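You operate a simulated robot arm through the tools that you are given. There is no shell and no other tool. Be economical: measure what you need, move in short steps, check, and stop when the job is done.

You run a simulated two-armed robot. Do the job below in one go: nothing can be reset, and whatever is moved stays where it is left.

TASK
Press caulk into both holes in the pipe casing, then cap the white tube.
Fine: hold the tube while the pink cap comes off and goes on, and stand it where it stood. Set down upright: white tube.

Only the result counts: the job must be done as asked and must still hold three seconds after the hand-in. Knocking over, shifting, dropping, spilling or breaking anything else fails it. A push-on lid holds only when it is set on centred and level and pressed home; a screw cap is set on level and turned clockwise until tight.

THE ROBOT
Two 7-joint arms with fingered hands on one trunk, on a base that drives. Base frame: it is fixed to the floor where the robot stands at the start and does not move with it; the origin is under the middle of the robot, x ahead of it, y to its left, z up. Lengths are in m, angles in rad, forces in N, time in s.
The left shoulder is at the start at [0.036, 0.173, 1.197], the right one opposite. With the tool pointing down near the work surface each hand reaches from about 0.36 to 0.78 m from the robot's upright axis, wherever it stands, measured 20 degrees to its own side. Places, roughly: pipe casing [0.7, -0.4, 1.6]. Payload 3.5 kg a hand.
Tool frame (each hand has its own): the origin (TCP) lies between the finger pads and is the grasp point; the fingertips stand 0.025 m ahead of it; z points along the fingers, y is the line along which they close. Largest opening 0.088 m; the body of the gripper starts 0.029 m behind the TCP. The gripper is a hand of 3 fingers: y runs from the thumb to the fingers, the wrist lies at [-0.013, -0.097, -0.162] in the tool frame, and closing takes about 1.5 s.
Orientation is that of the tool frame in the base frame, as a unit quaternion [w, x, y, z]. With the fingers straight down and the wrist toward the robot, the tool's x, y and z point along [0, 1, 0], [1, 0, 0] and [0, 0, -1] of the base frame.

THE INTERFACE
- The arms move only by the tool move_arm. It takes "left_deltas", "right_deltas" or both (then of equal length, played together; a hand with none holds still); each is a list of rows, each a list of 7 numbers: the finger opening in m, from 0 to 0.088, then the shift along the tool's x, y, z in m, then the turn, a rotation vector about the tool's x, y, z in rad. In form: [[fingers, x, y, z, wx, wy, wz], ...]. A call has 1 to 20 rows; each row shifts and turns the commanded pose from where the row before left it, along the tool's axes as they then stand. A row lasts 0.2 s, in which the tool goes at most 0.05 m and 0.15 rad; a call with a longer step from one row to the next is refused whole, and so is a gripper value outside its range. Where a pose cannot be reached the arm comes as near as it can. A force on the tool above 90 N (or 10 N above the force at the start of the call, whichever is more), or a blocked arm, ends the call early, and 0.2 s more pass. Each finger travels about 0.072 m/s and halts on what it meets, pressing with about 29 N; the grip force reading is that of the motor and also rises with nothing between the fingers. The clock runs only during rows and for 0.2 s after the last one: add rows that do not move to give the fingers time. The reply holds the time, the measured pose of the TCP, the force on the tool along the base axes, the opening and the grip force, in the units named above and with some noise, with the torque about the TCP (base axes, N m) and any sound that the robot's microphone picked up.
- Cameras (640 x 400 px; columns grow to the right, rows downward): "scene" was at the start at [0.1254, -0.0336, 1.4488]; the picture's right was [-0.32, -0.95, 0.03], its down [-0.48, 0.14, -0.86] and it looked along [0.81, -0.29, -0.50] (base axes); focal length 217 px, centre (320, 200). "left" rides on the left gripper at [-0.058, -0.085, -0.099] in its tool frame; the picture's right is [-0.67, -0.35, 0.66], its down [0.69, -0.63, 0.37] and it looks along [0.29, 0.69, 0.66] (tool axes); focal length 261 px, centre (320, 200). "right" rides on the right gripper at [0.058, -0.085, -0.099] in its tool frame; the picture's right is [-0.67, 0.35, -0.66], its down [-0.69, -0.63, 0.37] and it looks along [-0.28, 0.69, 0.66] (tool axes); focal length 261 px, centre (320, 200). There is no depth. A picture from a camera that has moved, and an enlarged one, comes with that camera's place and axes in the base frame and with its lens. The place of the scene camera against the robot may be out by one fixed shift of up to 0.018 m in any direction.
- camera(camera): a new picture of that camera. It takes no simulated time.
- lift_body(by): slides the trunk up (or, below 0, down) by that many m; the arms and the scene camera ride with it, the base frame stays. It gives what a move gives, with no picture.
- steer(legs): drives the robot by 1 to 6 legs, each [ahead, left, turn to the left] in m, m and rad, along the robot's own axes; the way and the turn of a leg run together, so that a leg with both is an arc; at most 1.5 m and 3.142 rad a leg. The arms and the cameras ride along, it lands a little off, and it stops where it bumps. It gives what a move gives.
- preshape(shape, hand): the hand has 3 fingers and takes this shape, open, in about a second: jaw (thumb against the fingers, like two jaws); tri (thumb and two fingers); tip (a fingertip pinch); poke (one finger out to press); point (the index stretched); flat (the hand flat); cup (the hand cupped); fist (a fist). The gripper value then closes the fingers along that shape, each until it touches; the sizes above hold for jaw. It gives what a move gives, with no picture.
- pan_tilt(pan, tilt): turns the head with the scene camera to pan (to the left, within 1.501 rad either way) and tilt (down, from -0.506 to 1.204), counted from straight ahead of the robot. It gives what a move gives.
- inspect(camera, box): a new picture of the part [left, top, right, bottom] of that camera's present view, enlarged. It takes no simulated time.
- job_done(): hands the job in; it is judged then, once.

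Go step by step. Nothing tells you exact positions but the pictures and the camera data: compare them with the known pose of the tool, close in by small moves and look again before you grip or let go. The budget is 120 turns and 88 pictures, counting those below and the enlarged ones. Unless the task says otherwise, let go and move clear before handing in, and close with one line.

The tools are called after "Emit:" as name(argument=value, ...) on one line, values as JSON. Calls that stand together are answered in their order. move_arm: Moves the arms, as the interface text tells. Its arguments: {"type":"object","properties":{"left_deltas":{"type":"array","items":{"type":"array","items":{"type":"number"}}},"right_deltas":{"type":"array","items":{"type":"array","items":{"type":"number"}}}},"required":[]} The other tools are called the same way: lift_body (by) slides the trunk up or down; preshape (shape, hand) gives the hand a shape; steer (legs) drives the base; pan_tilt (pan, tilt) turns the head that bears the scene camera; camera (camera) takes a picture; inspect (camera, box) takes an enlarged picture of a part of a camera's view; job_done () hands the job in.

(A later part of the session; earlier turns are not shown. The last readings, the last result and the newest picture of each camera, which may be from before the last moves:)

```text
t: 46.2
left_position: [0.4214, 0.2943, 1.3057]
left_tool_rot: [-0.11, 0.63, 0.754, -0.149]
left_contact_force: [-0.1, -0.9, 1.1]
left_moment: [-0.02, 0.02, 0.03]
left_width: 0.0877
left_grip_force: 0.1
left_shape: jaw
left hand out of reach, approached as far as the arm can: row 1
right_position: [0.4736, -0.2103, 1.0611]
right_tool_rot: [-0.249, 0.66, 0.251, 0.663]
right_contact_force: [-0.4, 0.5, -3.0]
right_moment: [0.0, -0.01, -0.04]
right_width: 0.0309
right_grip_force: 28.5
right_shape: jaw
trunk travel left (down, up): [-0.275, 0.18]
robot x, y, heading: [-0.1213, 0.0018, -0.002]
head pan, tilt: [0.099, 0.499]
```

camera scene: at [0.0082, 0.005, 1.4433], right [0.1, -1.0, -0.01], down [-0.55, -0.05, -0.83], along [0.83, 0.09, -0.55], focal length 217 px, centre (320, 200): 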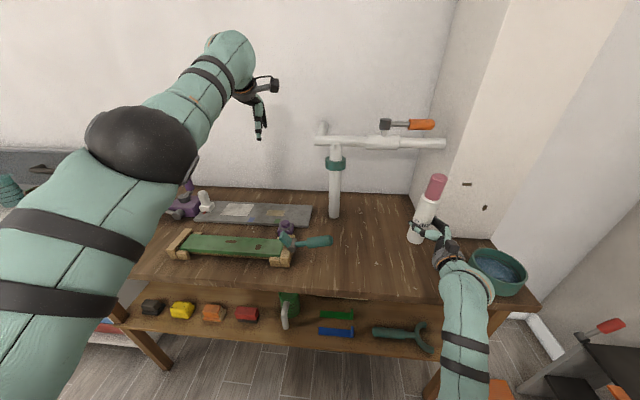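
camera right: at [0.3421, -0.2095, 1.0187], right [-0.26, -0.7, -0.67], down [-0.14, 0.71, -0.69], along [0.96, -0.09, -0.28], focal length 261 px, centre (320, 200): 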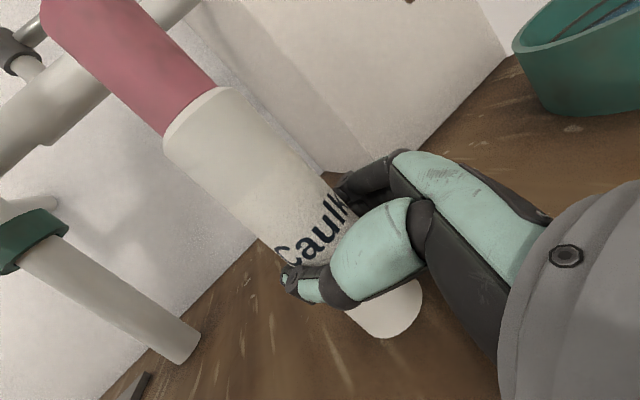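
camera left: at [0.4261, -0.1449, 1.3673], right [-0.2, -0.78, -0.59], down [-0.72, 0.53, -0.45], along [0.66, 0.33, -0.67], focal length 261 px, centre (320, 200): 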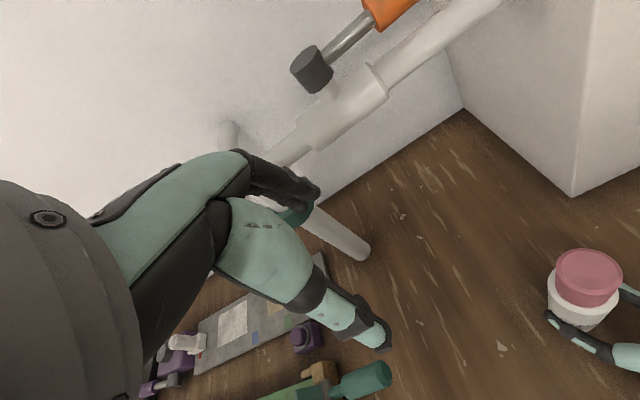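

It's free now. I'll retreat a little more and restore the fingers-down orientation.

Emit:
move_arm(left_deltas=[[0.088, 0, -0.03, 0, 0, 0, 0], [0.088, 0, -0.03, 0, 0, 0, 0], [0.088, 0, 0, 0, -0.12, 0, 0.06], [0.088, 0, 0, 0, -0.12, 0, 0.06], [0.088, 0, 0, 0, -0.12, 0, 0.06], [0.088, 0, 0, 0, 0, 0, 0]])

Emit:
camera(camera="scene")

```text
t: 47.6
left_position: [0.3659, 0.2844, 1.3267]
left_tool_rot: [0.019, 0.705, 0.709, -0.02]
left_contact_force: [0.8, -0.2, -0.3]
left_moment: [-0.02, -0.01, -0.04]
left_width: 0.0879
left_grip_force: 0.0
left_shape: jaw
right_position: [0.4732, -0.2096, 1.0604]
right_tool_rot: [-0.249, 0.66, 0.251, 0.663]
right_contact_force: [0.4, 0.4, -2.8]
right_moment: [-0.02, 0.01, 0.04]
right_width: 0.0309
right_grip_force: 28.9
right_shape: jaw
trunk travel left (down, up): [-0.275, 0.18]
robot x, y, heading: [-0.1212, 0.0005, 0.0]
head pan, tilt: [0.099, 0.499]
```

```text
63 pictures are left
camera scene: at [0.0086, 0.005, 1.4433], right [0.1, -1.0, -0.01], down [-0.55, -0.05, -0.83], along [0.83, 0.09, -0.55], focal length 217 px, centre (320, 200)
```

scene: 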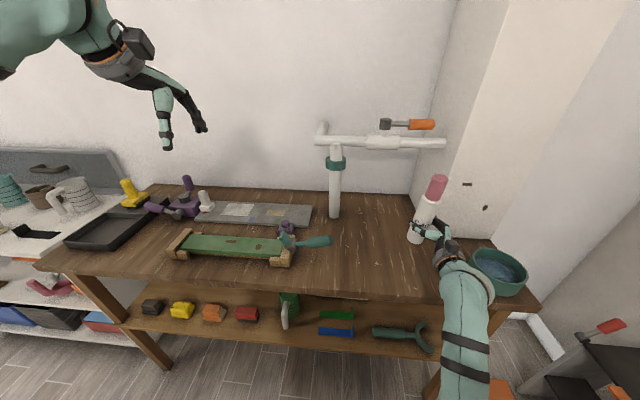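

The left arm is back in a good configuration. Now I'll bring the tube to the midline with the right hand.

Emit:
move_arm(right_deltas=[[0.034, 0, -0.0332, 0.0078, 0, 0, 0], [0.034, 0, -0.0332, 0.0078, 0, 0, 0], [0.034, 0, -0.0332, 0.0078, 0, 0, 0], [0.034, 0, -0.0332, 0.0078, 0, 0, 0], [0.034, 0, -0.0332, 0.0078, 0, 0, 0], [0.034, 0, -0.0332, 0.0078, 0, 0, 0], [0.034, 0, -0.0332, 0.0078, 0, 0, 0], [0.034, 0, 0, 0, 0, 0, 0]])

Emit:
camera(camera="scene")

```text
t: 48.3
left_position: [0.3655, 0.2821, 1.3275]
left_tool_rot: [0.019, 0.705, 0.708, -0.019]
left_contact_force: [0.1, -0.2, -0.3]
left_moment: [-0.02, 0.0, 0.04]
left_width: 0.0878
left_grip_force: 0.1
left_shape: jaw
right_position: [0.4444, -0.1947, 1.0619]
right_tool_rot: [-0.164, 0.677, 0.305, 0.649]
right_contact_force: [-0.9, -0.3, -1.7]
right_moment: [-0.03, -0.04, -0.02]
right_width: 0.0304
right_grip_force: 29.1
right_shape: jaw
trunk travel left (down, up): [-0.275, 0.18]
robot x, y, heading: [-0.1202, 0.0019, -0.003]
head pan, tilt: [0.099, 0.499]
stopped in row 3 (right hand): the arm was blocked; the commanded pose is now the measured one
```

```text
62 pictures are left
camera scene: at [0.0078, 0.0043, 1.4434], right [0.1, -1.0, -0.01], down [-0.55, -0.05, -0.83], along [0.83, 0.09, -0.55], focal length 217 px, centre (320, 200)
```

scene: 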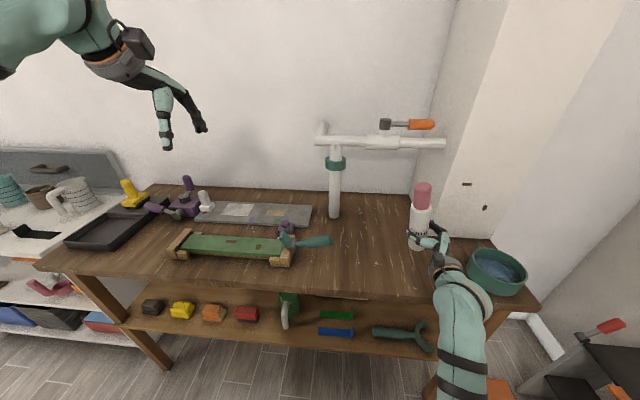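

The right elbow blocks against the trunk. I'll yaw the right hand so its fingers point straight left, which puts the wrist further right and levels the tube, and then slide left.

Emit:
move_arm(right_deltas=[[0.034, 0, 0, 0, 0.1267, 0.025, 0.0167], [0.034, 0, 0, 0, 0.1267, 0.025, 0.0167], [0.034, 0, 0, 0, 0.1267, 0.025, 0.0167], [0.034, 0, 0, 0, 0.1267, 0.025, 0.0167], [0.034, 0, 0, 0, 0.1267, 0.025, 0.0167], [0.034, 0, 0, 0, 0.1267, 0.025, 0.0167], [0.034, 0, 0, 0, 0.1267, 0.025, 0.0167], [0.034, 0, 0, 0, 0, 0, 0]])

Emit:
move_arm(right_deltas=[[0.034, 0, 0, 0.03, 0, 0, 0], [0.034, 0, 0, 0.03, 0, 0, 0], [0.034, 0, 0, 0.03, 0, 0, 0], [0.034, 0, 0, 0.03, 0, 0, 0], [0.034, 0, 0, 0, 0, 0, 0]])

```text
t: 50.1
left_position: [0.3649, 0.2835, 1.3267]
left_tool_rot: [0.018, 0.705, 0.708, -0.019]
left_contact_force: [-0.1, -0.1, 0.3]
left_moment: [-0.01, 0.02, 0.01]
left_width: 0.0874
left_grip_force: 0.0
left_shape: jaw
right_position: [0.4431, -0.1929, 1.0626]
right_tool_rot: [-0.5, 0.499, 0.5, 0.501]
right_contact_force: [0.6, 0.4, -3.4]
right_moment: [0.02, -0.01, -0.03]
right_width: 0.0295
right_grip_force: 29.3
right_shape: jaw
trunk travel left (down, up): [-0.275, 0.18]
robot x, y, heading: [-0.1245, -0.0006, -0.002]
head pan, tilt: [0.099, 0.499]
```

```text
t: 51.3
left_position: [0.3653, 0.2836, 1.3281]
left_tool_rot: [0.019, 0.705, 0.709, -0.02]
left_contact_force: [0.4, 0.2, -0.5]
left_moment: [-0.01, -0.04, 0.0]
left_width: 0.0877
left_grip_force: 0.0
left_shape: jaw
right_position: [0.4432, -0.0736, 1.0613]
right_tool_rot: [-0.499, 0.5, 0.499, 0.502]
right_contact_force: [-0.2, 0.8, -3.6]
right_moment: [0.02, 0.01, -0.02]
right_width: 0.0293
right_grip_force: 28.4
right_shape: jaw
trunk travel left (down, up): [-0.275, 0.18]
robot x, y, heading: [-0.118, -0.0025, 0.005]
head pan, tilt: [0.099, 0.499]
```

That works well. I'll go a bit further left and look.

Emit:
move_arm(right_deltas=[[0.034, 0, -0.015, 0.03, 0, 0, 0], [0.034, 0, -0.015, 0.03, 0, 0, 0], [0.034, 0, -0.01, 0.02, 0, 0, 0], [0.034, 0, 0, 0, 0, 0, 0]])

Emit:
camera(camera="scene")

Emit:
camera(camera="right")

```text
t: 52.3
left_position: [0.3649, 0.2839, 1.3278]
left_tool_rot: [0.019, 0.705, 0.709, -0.02]
left_contact_force: [0.3, -0.4, 0.3]
left_moment: [0.01, -0.02, 0.01]
left_width: 0.0877
left_grip_force: 0.0
left_shape: jaw
right_position: [0.4026, 0.0054, 1.0634]
right_tool_rot: [-0.5, 0.5, 0.5, 0.501]
right_contact_force: [0.0, 0.6, -3.2]
right_moment: [0.0, 0.01, 0.03]
right_width: 0.0294
right_grip_force: 29.0
right_shape: jaw
trunk travel left (down, up): [-0.275, 0.18]
robot x, y, heading: [-0.1236, -0.0027, -0.001]
head pan, tilt: [0.099, 0.499]
```

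```text
61 pictures are left
camera scene: at [0.0081, 0.0051, 1.4433], right [0.1, -1.0, -0.01], down [-0.55, -0.05, -0.83], along [0.83, 0.09, -0.55], focal length 217 px, centre (320, 200)
```

scene: 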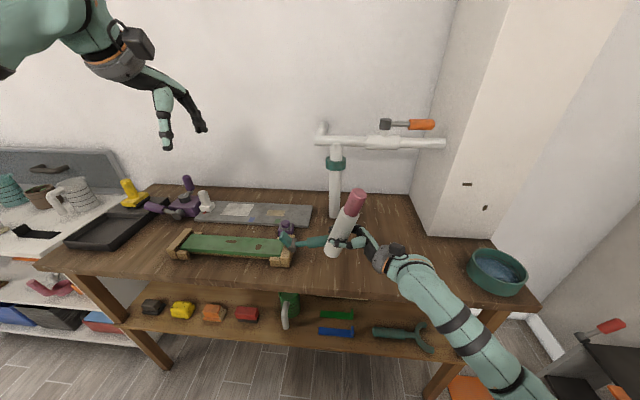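

```text
60 pictures are left
camera right: at [0.3178, -0.0937, 1.1214], right [0.35, -0.65, -0.67], down [-0.63, 0.37, -0.69], along [0.7, 0.66, -0.28], focal length 261 px, centre (320, 200)
```

right: 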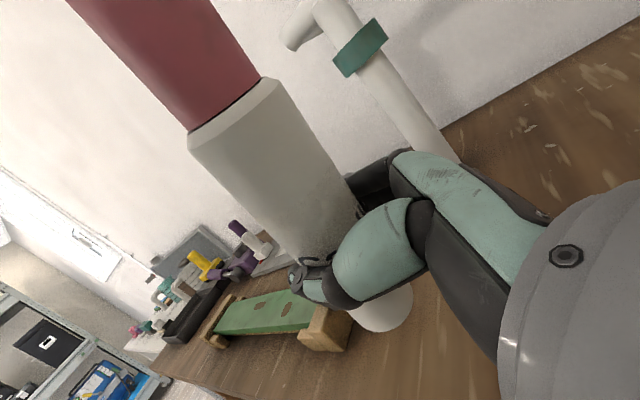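

The tube tilted about 15° in the grip (top toward the palm) during the earlier jolt. I'll correct it by rolling the right hand, and bring the left hand closer for a view.

Emit:
move_arm(right_deltas=[[0.034, 0, 0, 0, 0, -0.13, 0], [0.034, 0, 0, 0, 0, -0.13, 0], [0.034, 0, 0, 0, 0, 0, 0], [0.034, 0, 0, 0, 0, 0, 0], [0.034, 0, 0, 0, 0, 0, 0], [0.034, 0, 0, 0, 0, 0, 0]], left_deltas=[[0.088, -0.035, 0.005, 0, 0, 0, 0], [0.088, -0.035, 0.005, 0, 0, 0, 0], [0.088, -0.035, 0.005, 0, 0, 0, 0], [0.088, -0.035, 0.005, 0, 0, 0, 0], [0.088, -0.03, 0.005, 0, 0, 0, 0], [0.088, 0, 0, 0, 0, 0, 0]])

Emit:
camera(camera="left")

Emit:
inspect(camera="scene", box=[220, 80, 460, 290])

Emit:
camera(camera="right")

```text
t: 53.7
left_position: [0.3912, 0.1143, 1.3352]
left_tool_rot: [0.019, 0.705, 0.709, -0.021]
left_contact_force: [0.6, 0.3, 0.4]
left_moment: [0.0, 0.01, -0.01]
left_width: 0.0879
left_grip_force: 0.0
left_shape: jaw
right_position: [0.403, 0.0065, 1.0626]
right_tool_rot: [-0.431, 0.56, 0.56, 0.432]
right_contact_force: [0.1, -0.3, -3.3]
right_moment: [0.02, -0.03, 0.0]
right_width: 0.0295
right_grip_force: 28.5
right_shape: jaw
trunk travel left (down, up): [-0.275, 0.18]
robot x, y, heading: [-0.1239, 0.0002, -0.003]
head pan, tilt: [0.099, 0.499]
```

```text
59 pictures are left
camera left: at [0.3055, 0.0611, 1.4374], right [-0.35, -0.71, -0.62], down [-0.63, 0.66, -0.4], along [0.69, 0.25, -0.68], focal length 261 px, centre (320, 200)
```

left: 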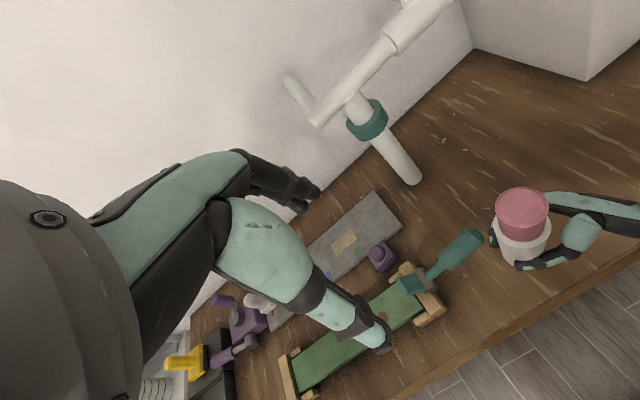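

```text
1.90 times, centred on (340, 185) of scene
camera zoom: at [0.0078, 0.0062, 1.4434], right [0.1, -1.0, -0.01], down [-0.55, -0.05, -0.83], along [0.83, 0.09, -0.55], focal length 414 px, centre (282, 229)
```

zoom: 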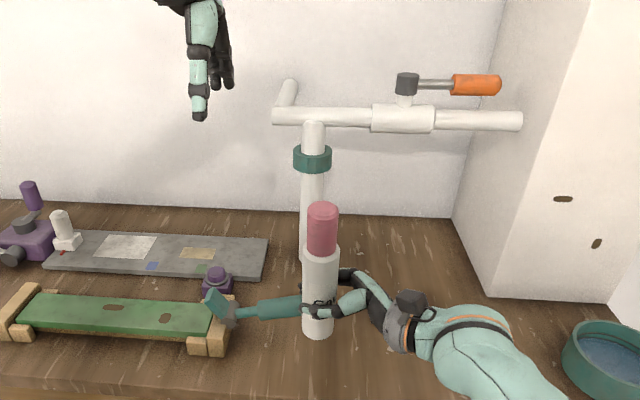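

```text
57 pictures are left
camera right: at [0.3182, -0.0745, 1.1447], right [0.35, -0.81, -0.48], down [-0.63, 0.18, -0.76], along [0.7, 0.56, -0.44], focal length 261 px, centre (320, 200)
```

right: 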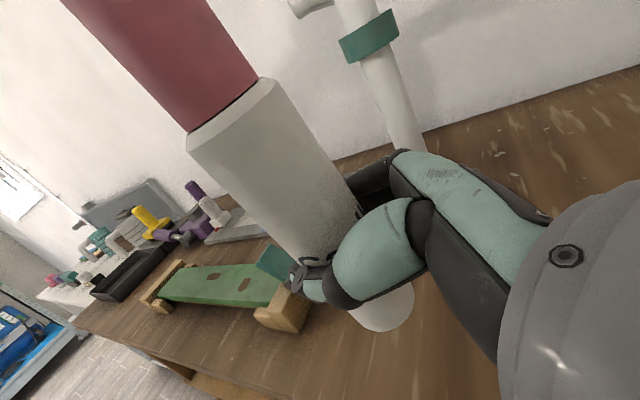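

I'll zoom in on the left camera's view of the tube to measure lean accurately.

Emit:
inspect(camera="left", box=[470, 170, 590, 290])

```text
3.33 times, centred on (530, 230) of left
camera zoom: at [0.3055, 0.0611, 1.4374], right [-0.35, -0.71, -0.62], down [-0.63, 0.66, -0.4], along [0.69, 0.25, -0.68], focal length 869 px, centre (-380, 100)
```

zoom: 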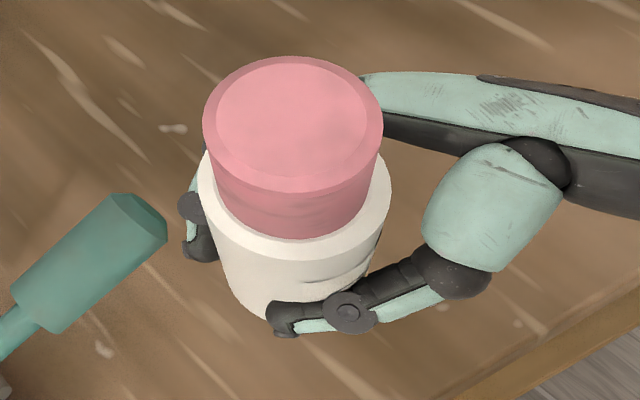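

The tube leans back about 8°. I'll correct that with the right hand and bring the left hand over the cap.

Emit:
move_arm(right_deltas=[[0.034, 0, 0, 0, 0.018, 0.02, 0.068], [0.034, 0, 0, 0, 0.018, 0.02, 0.068], [0.034, 0, 0, 0, 0, 0, 0], [0.034, 0, 0, 0, 0, 0, 0], [0.034, 0, 0, 0, 0, 0, 0]], left_deltas=[[0.088, -0.028, 0.004, 0, -0.02, -0.03, 0], [0.088, -0.028, 0.004, 0, -0.02, -0.03, 0], [0.088, -0.028, 0.004, 0, 0, 0, 0], [0.088, -0.028, 0.004, 0, 0, 0, 0], [0.088, 0, 0, 0, 0, 0, 0]])

Emit:
camera(camera="left")

Emit:
inspect(camera="scene", box=[220, 80, 460, 290])

```text
t: 54.9
left_position: [0.4096, 0.0048, 1.3485]
left_tool_rot: [0.054, 0.703, 0.708, -0.027]
left_contact_force: [-0.2, 0.2, -0.5]
left_moment: [0.02, 0.03, 0.02]
left_width: 0.0881
left_grip_force: 0.0
left_shape: jaw
right_position: [0.4033, 0.0071, 1.063]
right_tool_rot: [-0.481, 0.58, 0.52, 0.403]
right_contact_force: [-0.5, 0.2, -3.7]
right_moment: [-0.01, 0.02, -0.02]
right_width: 0.0295
right_grip_force: 29.0
right_shape: jaw
trunk travel left (down, up): [-0.275, 0.18]
robot x, y, heading: [-0.1211, -0.0036, 0.001]
head pan, tilt: [0.099, 0.499]
```

```text
55 pictures are left
camera left: at [0.32, -0.0426, 1.4498], right [-0.32, -0.74, -0.59], down [-0.62, 0.63, -0.47], along [0.72, 0.21, -0.66], focal length 261 px, centre (320, 200)
```

left: 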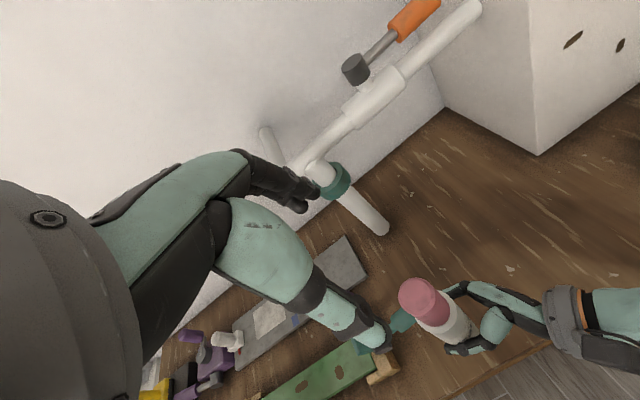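

```text
1.90 times, centred on (340, 185) of scene
camera zoom: at [0.008, 0.0063, 1.4433], right [0.1, -1.0, -0.01], down [-0.55, -0.05, -0.83], along [0.83, 0.09, -0.55], focal length 414 px, centre (282, 229)
```

zoom: 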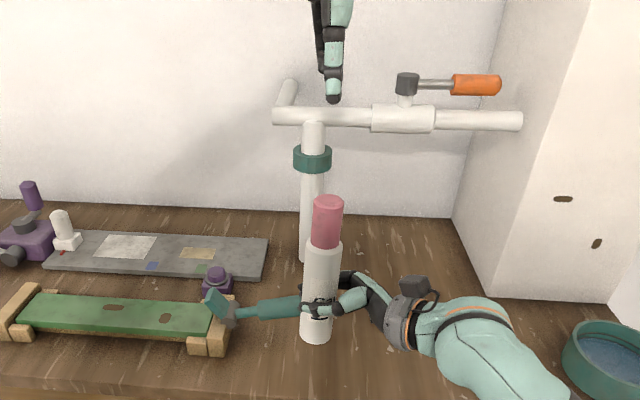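

The cap top is near [0.41, 0.00, 1.205] with only 2–3° lean. I'll trim that, level the left hand and descend above the cap.

Emit:
move_arm(right_deltas=[[0.034, 0, 0, 0, 0.011, -0.04, 0.049], [0.034, 0, 0, 0, 0, 0, 0], [0.034, 0, 0, 0, 0, 0, 0], [0.034, 0, 0, 0, 0, 0, 0], [0.034, 0, 0, 0, 0, 0, 0]], left_deltas=[[0.088, 0, 0, 0, 0.038, 0.114, 0], [0.088, -0.004, 0.002, 0.03, 0, 0, 0], [0.088, 0, 0, 0.03, 0, 0, 0], [0.088, 0, 0, 0.03, 0, 0, 0], [0.088, 0, 0, 0, 0, 0, 0]])

Emit:
camera(camera="left")

Emit:
inspect(camera="scene", box=[220, 80, 460, 290])

```text
t: 56.1
left_position: [0.411, -0.0005, 1.2575]
left_tool_rot: [0.0, 0.705, 0.709, 0.0]
left_contact_force: [-0.2, -0.6, 0.2]
left_moment: [0.01, -0.02, 0.0]
left_width: 0.0878
left_grip_force: 0.0
left_shape: jaw
right_position: [0.4032, 0.0066, 1.0627]
right_tool_rot: [-0.483, 0.598, 0.517, 0.377]
right_contact_force: [-0.5, 0.3, -2.9]
right_moment: [-0.03, 0.01, 0.0]
right_width: 0.0293
right_grip_force: 29.0
right_shape: jaw
trunk travel left (down, up): [-0.275, 0.18]
robot x, y, heading: [-0.1202, -0.0061, -0.002]
head pan, tilt: [0.099, 0.499]
```

```text
53 pictures are left
camera left: at [0.3249, -0.0587, 1.3577], right [-0.34, -0.67, -0.66], down [-0.63, 0.68, -0.37], along [0.69, 0.29, -0.66], focal length 261 px, centre (320, 200)
```

left: 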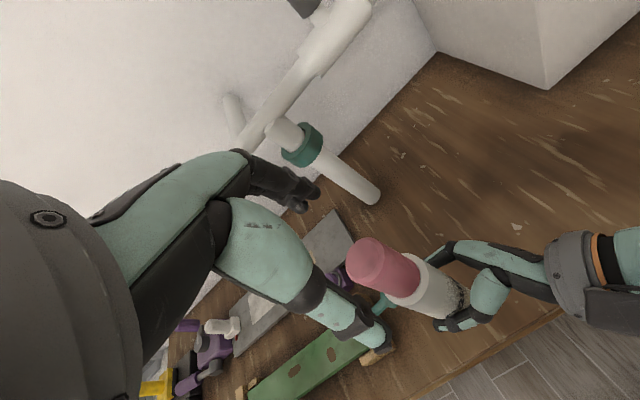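

```text
1.90 times, centred on (340, 185) of scene
camera zoom: at [0.0079, 0.0055, 1.4434], right [0.1, -1.0, -0.01], down [-0.55, -0.05, -0.83], along [0.83, 0.09, -0.55], focal length 414 px, centre (282, 229)
```

zoom: 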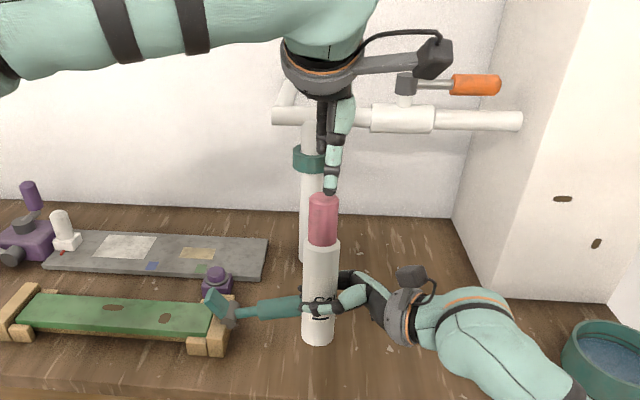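

The left hand is centred over the cap within a few mm. I'll descend to straddle it.

Emit:
move_arm(left_deltas=[[0.088, -0.002, -0.003, 0.025, 0, 0, 0], [0.088, 0, 0, 0.025, 0, 0, 0], [0.088, 0, 0, 0.023, 0, 0, 0], [0.088, 0, 0, 0, 0, 0, 0]])

Emit:
camera(camera="left")

Emit:
inspect(camera="scene", box=[270, 120, 390, 260])

```text
t: 57.1
left_position: [0.405, -0.0027, 1.185]
left_tool_rot: [0.001, 0.705, 0.709, 0.001]
left_contact_force: [1.2, -0.3, -0.3]
left_moment: [-0.03, -0.03, 0.0]
left_width: 0.0878
left_grip_force: 0.0
left_shape: jaw
right_position: [0.4026, 0.0072, 1.0627]
right_tool_rot: [-0.483, 0.598, 0.517, 0.377]
right_contact_force: [-0.8, 0.0, -3.3]
right_moment: [0.03, -0.01, 0.01]
right_width: 0.0292
right_grip_force: 28.5
right_shape: jaw
trunk travel left (down, up): [-0.275, 0.18]
robot x, y, heading: [-0.121, 0.0, 0.003]
head pan, tilt: [0.099, 0.499]
```

```text
51 pictures are left
camera left: at [0.3207, -0.0617, 1.2834], right [-0.34, -0.67, -0.66], down [-0.63, 0.68, -0.37], along [0.69, 0.29, -0.66], focal length 261 px, centre (320, 200)
```

left: 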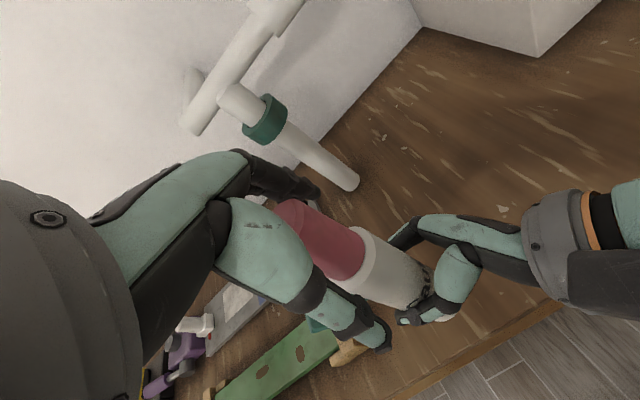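

```text
2.86 times, centred on (330, 190) of scene
camera zoom: at [0.0079, 0.0053, 1.4434], right [0.1, -1.0, -0.01], down [-0.55, -0.05, -0.83], along [0.83, 0.09, -0.55], focal length 620 px, centre (291, 229)
```

zoom: 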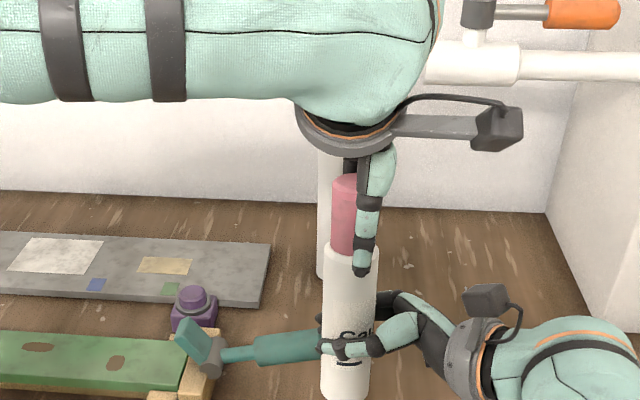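

The fingers straddle the cap, within a few mm. I'll close on it gradually.

Emit:
move_arm(left_deltas=[[0.07, 0, 0, 0, 0, 0, 0], [0.06, 0, 0, 0, 0, 0, 0], [0.052, 0, 0, 0, 0, 0, 0], [0.045, 0, 0, 0, 0, 0, 0], [0.04, 0, 0, 0, 0, 0, 0], [0.036, 0, 0, 0, 0, 0, 0], [0.033, 0, 0, 0, 0, 0, 0], [0.03, 0, 0, 0, 0, 0, 0], [0.027, 0, 0, 0, 0, 0, 0], [0.024, 0, 0, 0, 0, 0, 0], [0.024, 0, 0, 0, 0, 0, 0]])

Emit:
camera(camera="left")

Emit:
inspect(camera="scene", box=[270, 120, 390, 260])

```text
t: 59.5
left_position: [0.4053, -0.0024, 1.1838]
left_tool_rot: [0.0, 0.704, 0.71, 0.0]
left_contact_force: [-0.1, 0.6, 0.5]
left_moment: [0.04, -0.05, -0.03]
left_width: 0.0244
left_grip_force: 0.0
left_shape: jaw
right_position: [0.4036, 0.0067, 1.0624]
right_tool_rot: [-0.482, 0.598, 0.517, 0.377]
right_contact_force: [-0.5, 0.0, -4.5]
right_moment: [-0.03, -0.06, 0.01]
right_width: 0.0291
right_grip_force: 28.9
right_shape: jaw
trunk travel left (down, up): [-0.275, 0.18]
robot x, y, heading: [-0.1186, 0.0003, 0.002]
head pan, tilt: [0.099, 0.499]
```

```text
49 pictures are left
camera left: at [0.3209, -0.0617, 1.2837], right [-0.34, -0.67, -0.66], down [-0.63, 0.68, -0.37], along [0.69, 0.29, -0.66], focal length 261 px, centre (320, 200)
```

left: 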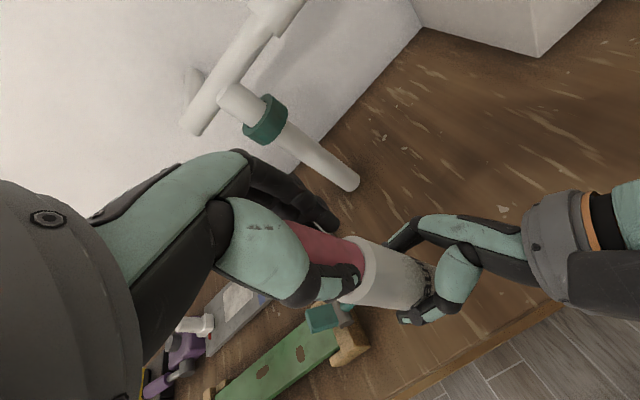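

```text
2.86 times, centred on (330, 190) of scene
camera zoom: at [0.0081, 0.0053, 1.4433], right [0.1, -1.0, -0.01], down [-0.55, -0.05, -0.83], along [0.83, 0.09, -0.55], focal length 620 px, centre (291, 229)
```

zoom: 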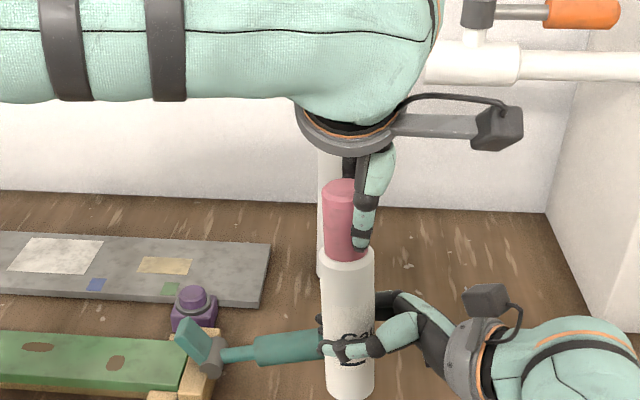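

The thumb is off to the right side of the cap and nudging it left. I'll reopen and shift the left hand about 12 mm to the left.

Emit:
move_arm(left_deltas=[[0.04, 0, 0, 0, 0, 0, 0], [0.06, 0, 0, 0, 0, 0, 0], [0.08, 0, 0, 0, 0, 0, 0], [0.088, 0, 0, 0, 0, 0, 0], [0.088, 0, 0, 0, 0, 0, 0], [0.088, 0.013, 0, 0, 0, 0, 0], [0.088, 0, 0, 0, 0, 0, 0]])

Emit:
camera(camera="left")

Emit:
inspect(camera="scene", box=[270, 120, 390, 260])

```text
t: 61.1
left_position: [0.406, 0.0106, 1.1847]
left_tool_rot: [0.0, 0.705, 0.709, 0.0]
left_contact_force: [0.2, -0.6, -0.3]
left_moment: [0.04, -0.07, -0.01]
left_width: 0.0876
left_grip_force: 0.1
left_shape: jaw
right_position: [0.403, 0.0061, 1.062]
right_tool_rot: [-0.483, 0.598, 0.517, 0.377]
right_contact_force: [0.1, -0.2, -2.6]
right_moment: [0.02, 0.03, 0.03]
right_width: 0.0272
right_grip_force: 28.9
right_shape: jaw
trunk travel left (down, up): [-0.275, 0.18]
robot x, y, heading: [-0.1245, -0.0021, 0.003]
head pan, tilt: [0.099, 0.499]
```

```text
47 pictures are left
camera left: at [0.3217, -0.0488, 1.284], right [-0.34, -0.67, -0.66], down [-0.63, 0.68, -0.37], along [0.69, 0.29, -0.66], focal length 261 px, centre (320, 200)
```

left: 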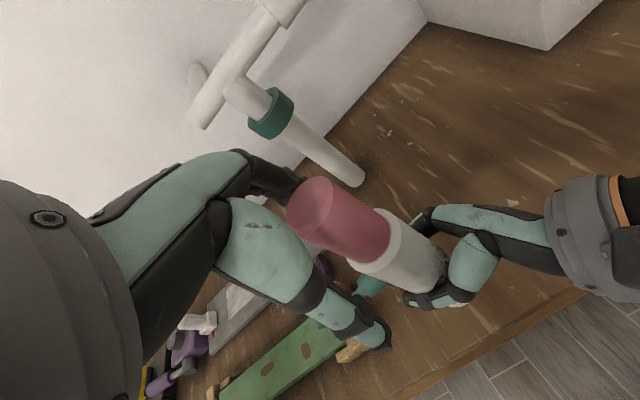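

```text
2.86 times, centred on (330, 190) of scene
camera zoom: at [0.0081, 0.005, 1.4433], right [0.1, -1.0, -0.01], down [-0.55, -0.05, -0.83], along [0.83, 0.09, -0.55], focal length 620 px, centre (291, 229)
```

zoom: 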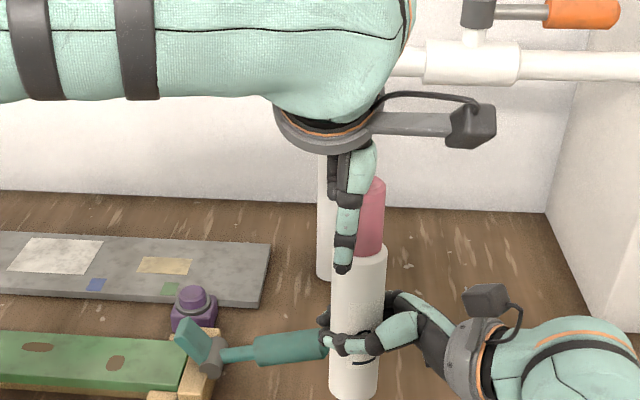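

The tube shifted when I reopened. I need to check how securely the right hand is holding it.

Emit:
camera(camera="right")

Emit:
inspect(camera="left", box=[260, 150, 500, 340])

```text
45 pictures are left
camera right: at [0.3356, -0.0756, 1.1584], right [0.25, -0.8, -0.54], down [-0.76, 0.18, -0.62], along [0.6, 0.57, -0.57], focal length 261 px, centre (320, 200)
```

right: 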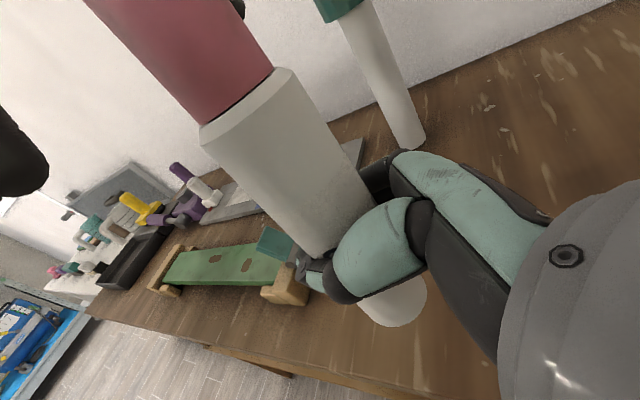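

```text
2.11 times, centred on (380, 245) of left
camera zoom: at [0.3217, -0.0488, 1.284], right [-0.34, -0.67, -0.66], down [-0.63, 0.68, -0.37], along [0.69, 0.29, -0.66], focal length 549 px, centre (194, 105)
```

zoom: 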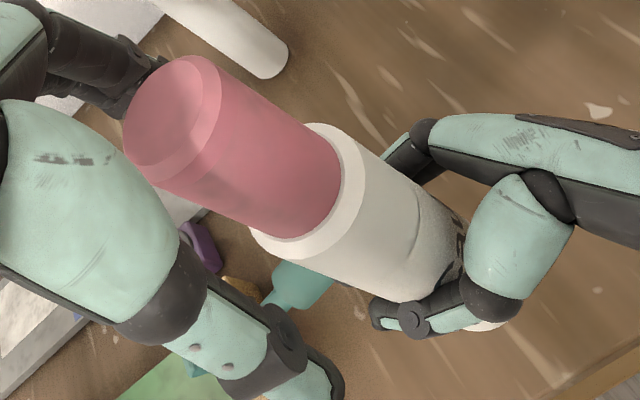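

The right hand wraps the tube securely. The cap is about 16 mm right of and 6 mm beyond the left TCP, and the thumb sits about 5 mm off the TCP line. I'll shift accordingly and close partway.

Emit:
move_arm(left_deltas=[[0.088, -0.01, 0.005, 0, 0, 0, 0], [0.075, 0, 0, 0, 0, 0, 0], [0.06, 0, 0, 0, 0, 0, 0], [0.05, 0, 0, 0, 0, 0, 0], [0.043, 0, 0, 0, 0, 0, 0], [0.038, 0, 0, 0, 0, 0, 0], [0.038, 0, 0, 0, 0, 0, 0]])

Emit:
camera(camera="left")

Emit:
inspect(camera="scene", box=[270, 120, 390, 260])

```text
t: 62.7
left_position: [0.4121, -0.0002, 1.1847]
left_tool_rot: [-0.001, 0.705, 0.709, 0.0]
left_contact_force: [0.3, -0.3, 0.5]
left_moment: [0.02, 0.0, -0.02]
left_width: 0.0386
left_grip_force: 0.0
left_shape: jaw
right_position: [0.4036, 0.0066, 1.0635]
right_tool_rot: [-0.483, 0.598, 0.517, 0.377]
right_contact_force: [0.2, 0.1, -3.4]
right_moment: [0.03, 0.03, 0.0]
right_width: 0.0272
right_grip_force: 29.0
right_shape: jaw
trunk travel left (down, up): [-0.275, 0.18]
robot x, y, heading: [-0.1219, -0.0025, -0.003]
head pan, tilt: [0.099, 0.499]
```

```text
43 pictures are left
camera left: at [0.3265, -0.0584, 1.284], right [-0.34, -0.67, -0.66], down [-0.63, 0.68, -0.37], along [0.69, 0.29, -0.66], focal length 261 px, centre (320, 200)
```

left: 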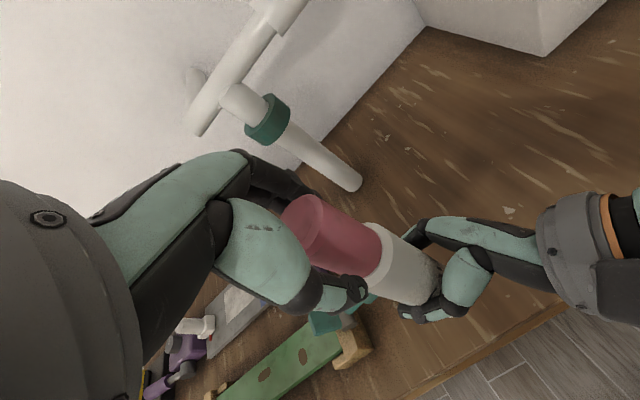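

```text
2.86 times, centred on (330, 190) of scene
camera zoom: at [0.0081, 0.0053, 1.4433], right [0.1, -1.0, -0.01], down [-0.55, -0.05, -0.83], along [0.83, 0.09, -0.55], focal length 620 px, centre (291, 229)
```

zoom: 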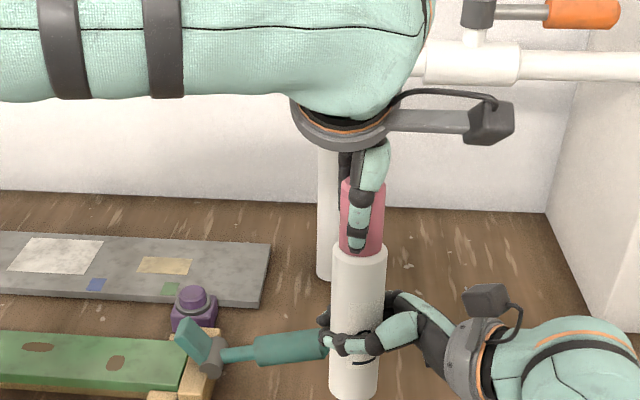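

The thumb is now centred on the cap. I'll close the rest of the way.

Emit:
move_arm(left_deltas=[[0.034, 0, 0, 0, 0, 0, 0], [0.03, 0, 0, 0, 0, 0, 0], [0.026, 0, 0, 0, 0, 0, 0], [0.022, 0, 0, 0, 0, 0, 0], [0.018, 0, 0, 0, 0, 0, 0], [0.015, 0, 0, 0, 0, 0, 0], [0.015, 0, 0, 0, 0, 0, 0]])

Emit:
camera(camera="left")

Emit:
inspect(camera="scene", box=[270, 120, 390, 260])

```text
t: 64.3
left_position: [0.4115, 0.0011, 1.1853]
left_tool_rot: [0.0, 0.705, 0.71, 0.0]
left_contact_force: [0.4, 0.5, -1.2]
left_moment: [-0.02, 0.01, 0.02]
left_width: 0.0155
left_grip_force: 29.0
left_shape: jaw
right_position: [0.4027, 0.0057, 1.0609]
right_tool_rot: [-0.482, 0.599, 0.517, 0.377]
right_contact_force: [-0.2, -1.0, -1.5]
right_moment: [0.04, -0.01, -0.02]
right_width: 0.027
right_grip_force: 28.7
right_shape: jaw
trunk travel left (down, up): [-0.275, 0.18]
robot x, y, heading: [-0.1218, -0.0015, 0.003]
head pan, tilt: [0.099, 0.499]
```

```text
41 pictures are left
camera left: at [0.3265, -0.0583, 1.2839], right [-0.34, -0.67, -0.66], down [-0.63, 0.68, -0.37], along [0.69, 0.29, -0.66], focal length 261 px, centre (320, 200)
```

left: 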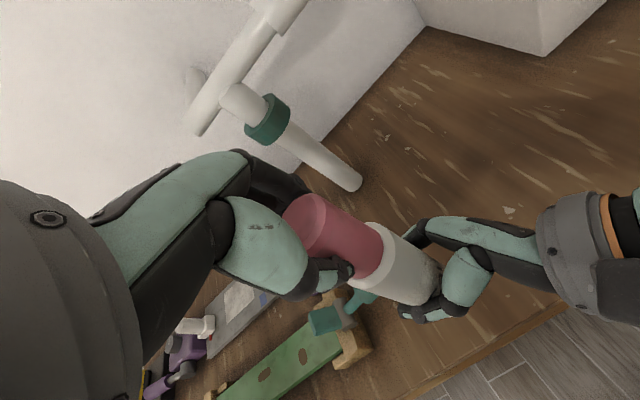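

```text
2.86 times, centred on (330, 190) of scene
camera zoom: at [0.0081, 0.0053, 1.4433], right [0.1, -1.0, -0.01], down [-0.55, -0.05, -0.83], along [0.83, 0.09, -0.55], focal length 620 px, centre (291, 229)
```

zoom: 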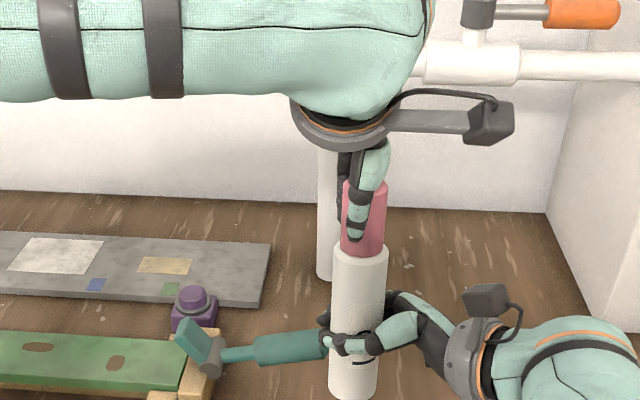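

The left hand is gripping the cap. I'll try pulling it straight up gently.

Emit:
move_arm(left_deltas=[[0.012, 0, 0, -0.008, 0, 0, 0], [0.01, 0, 0, -0.008, 0, 0, 0], [0.01, 0, 0, -0.008, 0, 0, 0], [0.01, 0, 0, 0, 0, 0, 0]])

Emit:
camera(camera="left")

Emit:
inspect(camera="scene", box=[270, 120, 390, 260])

```text
t: 65.3
left_position: [0.4137, -0.0012, 1.2085]
left_tool_rot: [0.0, 0.704, 0.71, 0.0]
left_contact_force: [-0.5, -0.1, -0.2]
left_moment: [0.01, 0.01, 0.0]
left_width: 0.0133
left_grip_force: 29.3
left_shape: jaw
right_position: [0.4033, 0.0063, 1.0615]
right_tool_rot: [-0.483, 0.598, 0.517, 0.376]
right_contact_force: [-0.3, 0.9, -3.9]
right_moment: [0.03, 0.04, -0.01]
right_width: 0.0272
right_grip_force: 29.0
right_shape: jaw
trunk travel left (down, up): [-0.275, 0.18]
robot x, y, heading: [-0.1181, -0.0013, 0.0]
head pan, tilt: [0.099, 0.499]
heard: snap
```

```text
39 pictures are left
camera left: at [0.3274, -0.0594, 1.308], right [-0.34, -0.67, -0.66], down [-0.63, 0.68, -0.37], along [0.69, 0.29, -0.66], focal length 261 px, centre (320, 200)
```

left: 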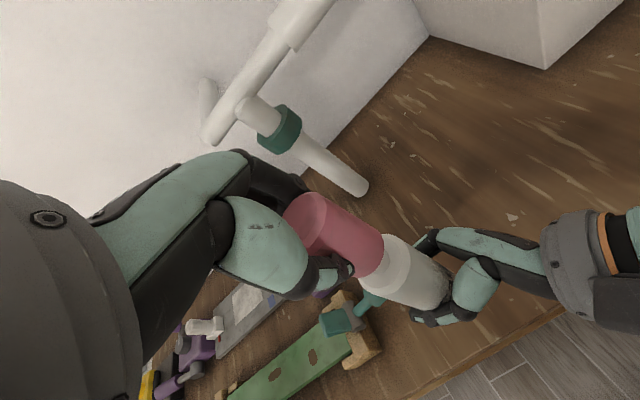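

```text
2.86 times, centred on (330, 190) of scene
camera zoom: at [0.0081, 0.0053, 1.4433], right [0.1, -1.0, -0.01], down [-0.55, -0.05, -0.83], along [0.83, 0.09, -0.55], focal length 620 px, centre (291, 229)
```

zoom: 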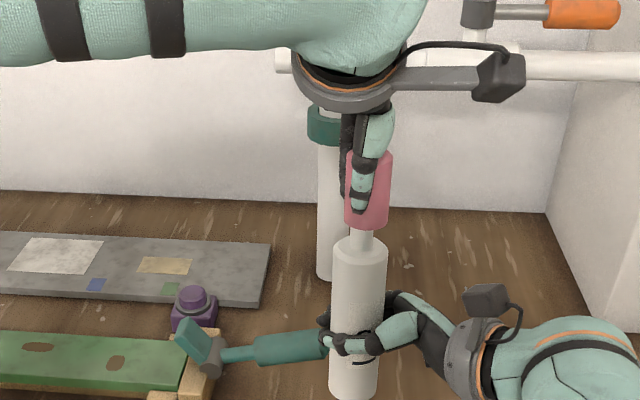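

Snap — the push-on cap is off and the nozzle shows beneath it. I'll lift the left hand clear and move it aside, keeping the cap gripped.

Emit:
move_arm(left_deltas=[[0.01, 0, 0, -0.02, 0, 0, 0], [0.01, 0, 0, -0.025, 0, 0, 0], [0.01, 0, 0, -0.025, 0, 0, 0], [0.01, 0, 0, -0.025, 0, 0, 0], [0.01, 0.03, 0, 0, 0, 0, 0], [0.01, 0.03, 0, 0, 0, 0, 0], [0.01, 0.03, 0, 0, 0, 0, 0], [0.01, 0.03, 0, 0, 0, 0, 0], [0.01, 0.03, 0, 0, 0, 0, 0], [0.01, 0.03, 0, 0, 0, 0, 0], [0.01, 0.03, 0, 0, 0, 0, 0], [0.01, 0, 0, 0, 0, 0, 0]])

Emit:
camera(camera="scene")

Emit:
camera(camera="right")

```text
t: 67.9
left_position: [0.4107, 0.2103, 1.3056]
left_tool_rot: [0.0, 0.704, 0.71, 0.001]
left_contact_force: [-1.1, 0.1, -0.8]
left_moment: [0.02, -0.05, 0.02]
left_width: 0.013
left_grip_force: 29.2
left_shape: jaw
right_position: [0.4034, 0.005, 1.0629]
right_tool_rot: [-0.482, 0.598, 0.517, 0.377]
right_contact_force: [-0.8, 0.2, -3.3]
right_moment: [0.07, 0.01, -0.01]
right_width: 0.0272
right_grip_force: 29.4
right_shape: jaw
trunk travel left (down, up): [-0.275, 0.18]
robot x, y, heading: [-0.121, -0.0007, 0.003]
head pan, tilt: [0.099, 0.499]
```

```text
37 pictures are left
camera scene: at [0.0081, 0.0047, 1.4433], right [0.1, -1.0, -0.01], down [-0.55, -0.05, -0.83], along [0.83, 0.09, -0.55], focal length 217 px, centre (320, 200)
```

scene: 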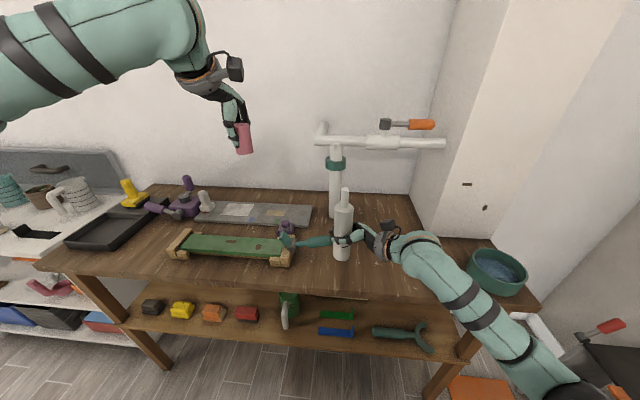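

```text
36 pictures are left
camera right: at [0.3356, -0.0759, 1.1584], right [0.25, -0.8, -0.54], down [-0.76, 0.18, -0.62], along [0.6, 0.57, -0.57], focal length 261 px, centre (320, 200)
```

right: 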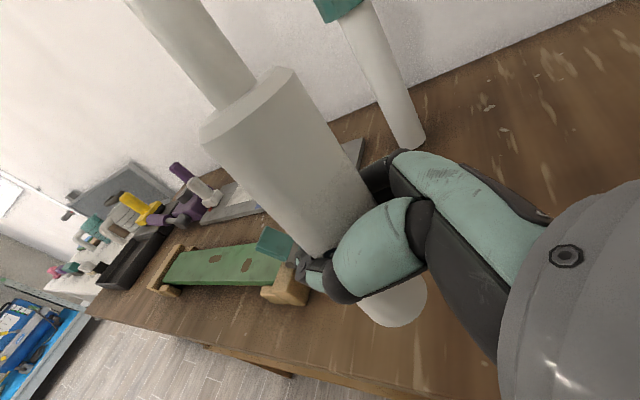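

The tube is upright in the right hand with its nozzle tip about 0.13 m above the TCP. Next I'll carry it right and up toward the casing, then turn it horizontal.

Emit:
move_arm(right_deltas=[[0.034, 0.0011, -0.0021, -0.0389, 0, 0, 0], [0.034, 0.0011, -0.0021, -0.0389, 0, 0, 0], [0.034, 0.0011, -0.0021, -0.0389, 0, 0, 0], [0.034, 0.0011, -0.0021, -0.0389, 0, 0, 0], [0.034, 0.0011, -0.0021, -0.0389, 0, 0, 0], [0.034, 0.0011, -0.0021, -0.0389, 0, 0, 0], [0.034, 0.0011, -0.0021, -0.0389, 0, 0, 0], [0.034, 0.0011, -0.0021, -0.0389, 0, 0, 0], [0.034, 0.0011, -0.0021, -0.0389, 0, 0, 0], [0.034, 0, 0, 0, 0, 0, 0]])

Emit:
pan_tilt(pan=-0.45, tilt=0.45)

```text
t: 70.1
left_position: [0.4131, 0.2099, 1.3043]
left_tool_rot: [0.0, 0.704, 0.71, 0.0]
left_contact_force: [-0.7, 0.5, -0.5]
left_moment: [0.0, -0.02, -0.05]
left_width: 0.0132
left_grip_force: 29.3
left_shape: jaw
right_position: [0.4027, -0.3301, 1.1607]
right_tool_rot: [-0.482, 0.598, 0.518, 0.377]
right_contact_force: [0.4, -0.7, -3.8]
right_moment: [0.03, 0.03, 0.01]
right_width: 0.0267
right_grip_force: 28.5
right_shape: jaw
trunk travel left (down, up): [-0.275, 0.18]
robot x, y, heading: [-0.1216, 0.0011, -0.001]
head pan, tilt: [0.099, 0.499]
```

```text
t: 71.0
left_position: [0.4123, 0.2089, 1.3048]
left_tool_rot: [0.002, 0.705, 0.709, 0.0]
left_contact_force: [0.8, 0.2, 0.2]
left_moment: [-0.02, -0.03, 0.04]
left_width: 0.0131
left_grip_force: 28.9
left_shape: jaw
right_position: [0.4034, -0.3296, 1.1624]
right_tool_rot: [-0.483, 0.598, 0.516, 0.377]
right_contact_force: [0.3, -0.3, -3.4]
right_moment: [0.03, 0.03, 0.0]
right_width: 0.0266
right_grip_force: 29.0
right_shape: jaw
trunk travel left (down, up): [-0.275, 0.18]
robot x, y, heading: [-0.1209, 0.0029, -0.001]
head pan, tilt: [-0.45, 0.45]
```

I'll yaw the hand to the earlier heading first, then pitch the tube forward to horizontal.

Emit:
move_arm(right_deltas=[[0.034, 0, 0, 0, -0.133, 0.0264, 0.035], [0.034, 0, 0, 0, -0.133, 0.0264, 0.035], [0.034, 0, 0, 0, -0.133, 0.0264, 0.035], [0.034, 0, 0, 0, -0.133, 0.0264, 0.035], [0.034, 0, 0, 0, -0.133, 0.0264, 0.035], [0.034, 0, 0, 0, 0, 0, 0]])

Emit:
move_arm(right_deltas=[[0.034, 0, 0, 0, 0.011, -0.0904, 0.1101], [0.034, 0, 0, 0, 0.011, -0.0904, 0.1101], [0.034, 0, 0, 0, 0.011, -0.0904, 0.1101], [0.034, 0, 0, 0, 0.011, -0.0904, 0.1101], [0.034, 0, 0, 0, 0.011, -0.0904, 0.1101], [0.034, 0, 0, 0, 0.011, -0.0904, 0.1101], [0.034, 0, 0, 0, 0.011, -0.0904, 0.1101], [0.034, 0, 0, 0, 0.011, -0.0904, 0.1101], [0.034, 0, 0, 0, 0.011, -0.0904, 0.1101], [0.034, 0, 0, 0, 0.011, -0.0904, 0.1101], [0.034, 0, 0, 0, 0.011, -0.0904, 0.1101], [0.034, 0, 0, 0, 0, 0, 0]])

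Emit:
camera(camera="scene")

Emit:
camera(camera="right")

```text
t: 72.5
left_position: [0.4121, 0.2099, 1.305]
left_tool_rot: [-0.001, 0.705, 0.709, 0.0]
left_contact_force: [-0.3, 0.0, -1.3]
left_moment: [-0.02, -0.01, -0.01]
left_width: 0.0132
left_grip_force: 29.1
left_shape: jaw
right_position: [0.4042, -0.3299, 1.163]
right_tool_rot: [-0.324, 0.739, 0.281, 0.52]
right_contact_force: [-0.5, 0.9, -3.5]
right_moment: [0.04, 0.01, 0.04]
right_width: 0.0261
right_grip_force: 29.1
right_shape: jaw
trunk travel left (down, up): [-0.275, 0.18]
robot x, y, heading: [-0.1185, -0.002, -0.001]
head pan, tilt: [-0.45, 0.45]
```

```text
t: 75.0
left_position: [0.4105, 0.2099, 1.3062]
left_tool_rot: [0.001, 0.704, 0.71, 0.001]
left_contact_force: [0.1, 1.2, -0.3]
left_moment: [0.02, -0.01, 0.0]
left_width: 0.0131
left_grip_force: 29.2
left_shape: jaw
right_position: [0.4094, -0.3246, 1.1341]
right_tool_rot: [-0.428, 0.897, -0.012, -0.111]
right_contact_force: [-0.1, -0.2, -3.7]
right_moment: [0.08, 0.02, 0.01]
right_width: 0.026
right_grip_force: 29.0
right_shape: jaw
right hand out of reach, approached as far as the arm can: row 10, 11
trunk travel left (down, up): [-0.275, 0.18]
robot x, y, heading: [-0.1217, 0.0, 0.003]
head pan, tilt: [-0.45, 0.45]
```

```text
35 pictures are left
camera scene: at [-0.0008, -0.0438, 1.4487], right [-0.43, -0.9, 0.04], down [-0.47, 0.19, -0.86], along [0.77, -0.39, -0.5], focal length 217 px, centre (320, 200)
```

scene: 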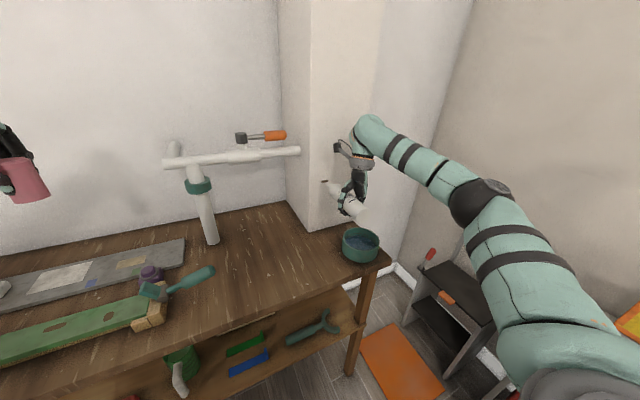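

```text
34 pictures are left
camera right: at [0.4947, -0.3431, 1.2469], right [-0.57, -0.78, 0.27], down [-0.66, 0.63, 0.4], along [-0.48, 0.05, -0.87], focal length 261 px, centre (320, 200)
```

right: 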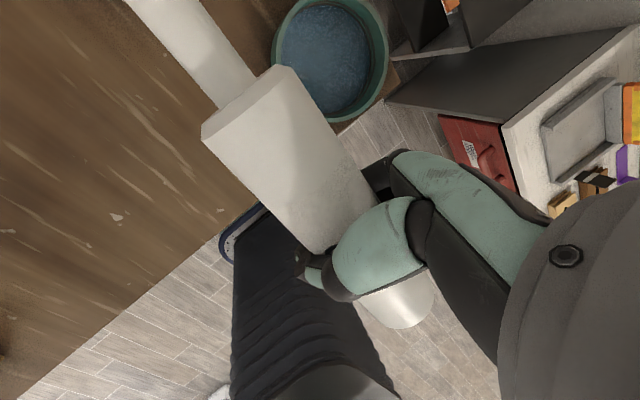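

The tube is nearly horizontal, pointing at the casing. I estimate hole 1 at [0.609, -0.363, 1.108], hole 2 at [0.611, -0.445, 1.027], and the nozzle tip at about [0.54, -0.34, 1.15]. I'll zoom in to check.

Emit:
inspect(camera="scene", box=[290, 140, 400, 240])

```text
4.00 times, centred on (345, 190) of scene
camera zoom: at [-0.0008, -0.0438, 1.4487], right [-0.43, -0.9, 0.04], down [-0.47, 0.19, -0.86], along [0.77, -0.39, -0.5], focal length 869 px, centre (220, 240)
```

zoom: 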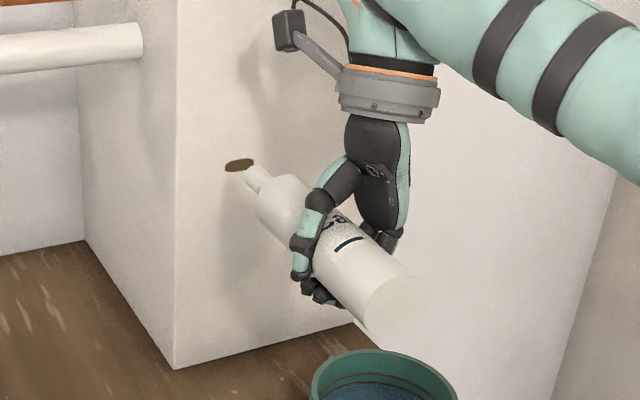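

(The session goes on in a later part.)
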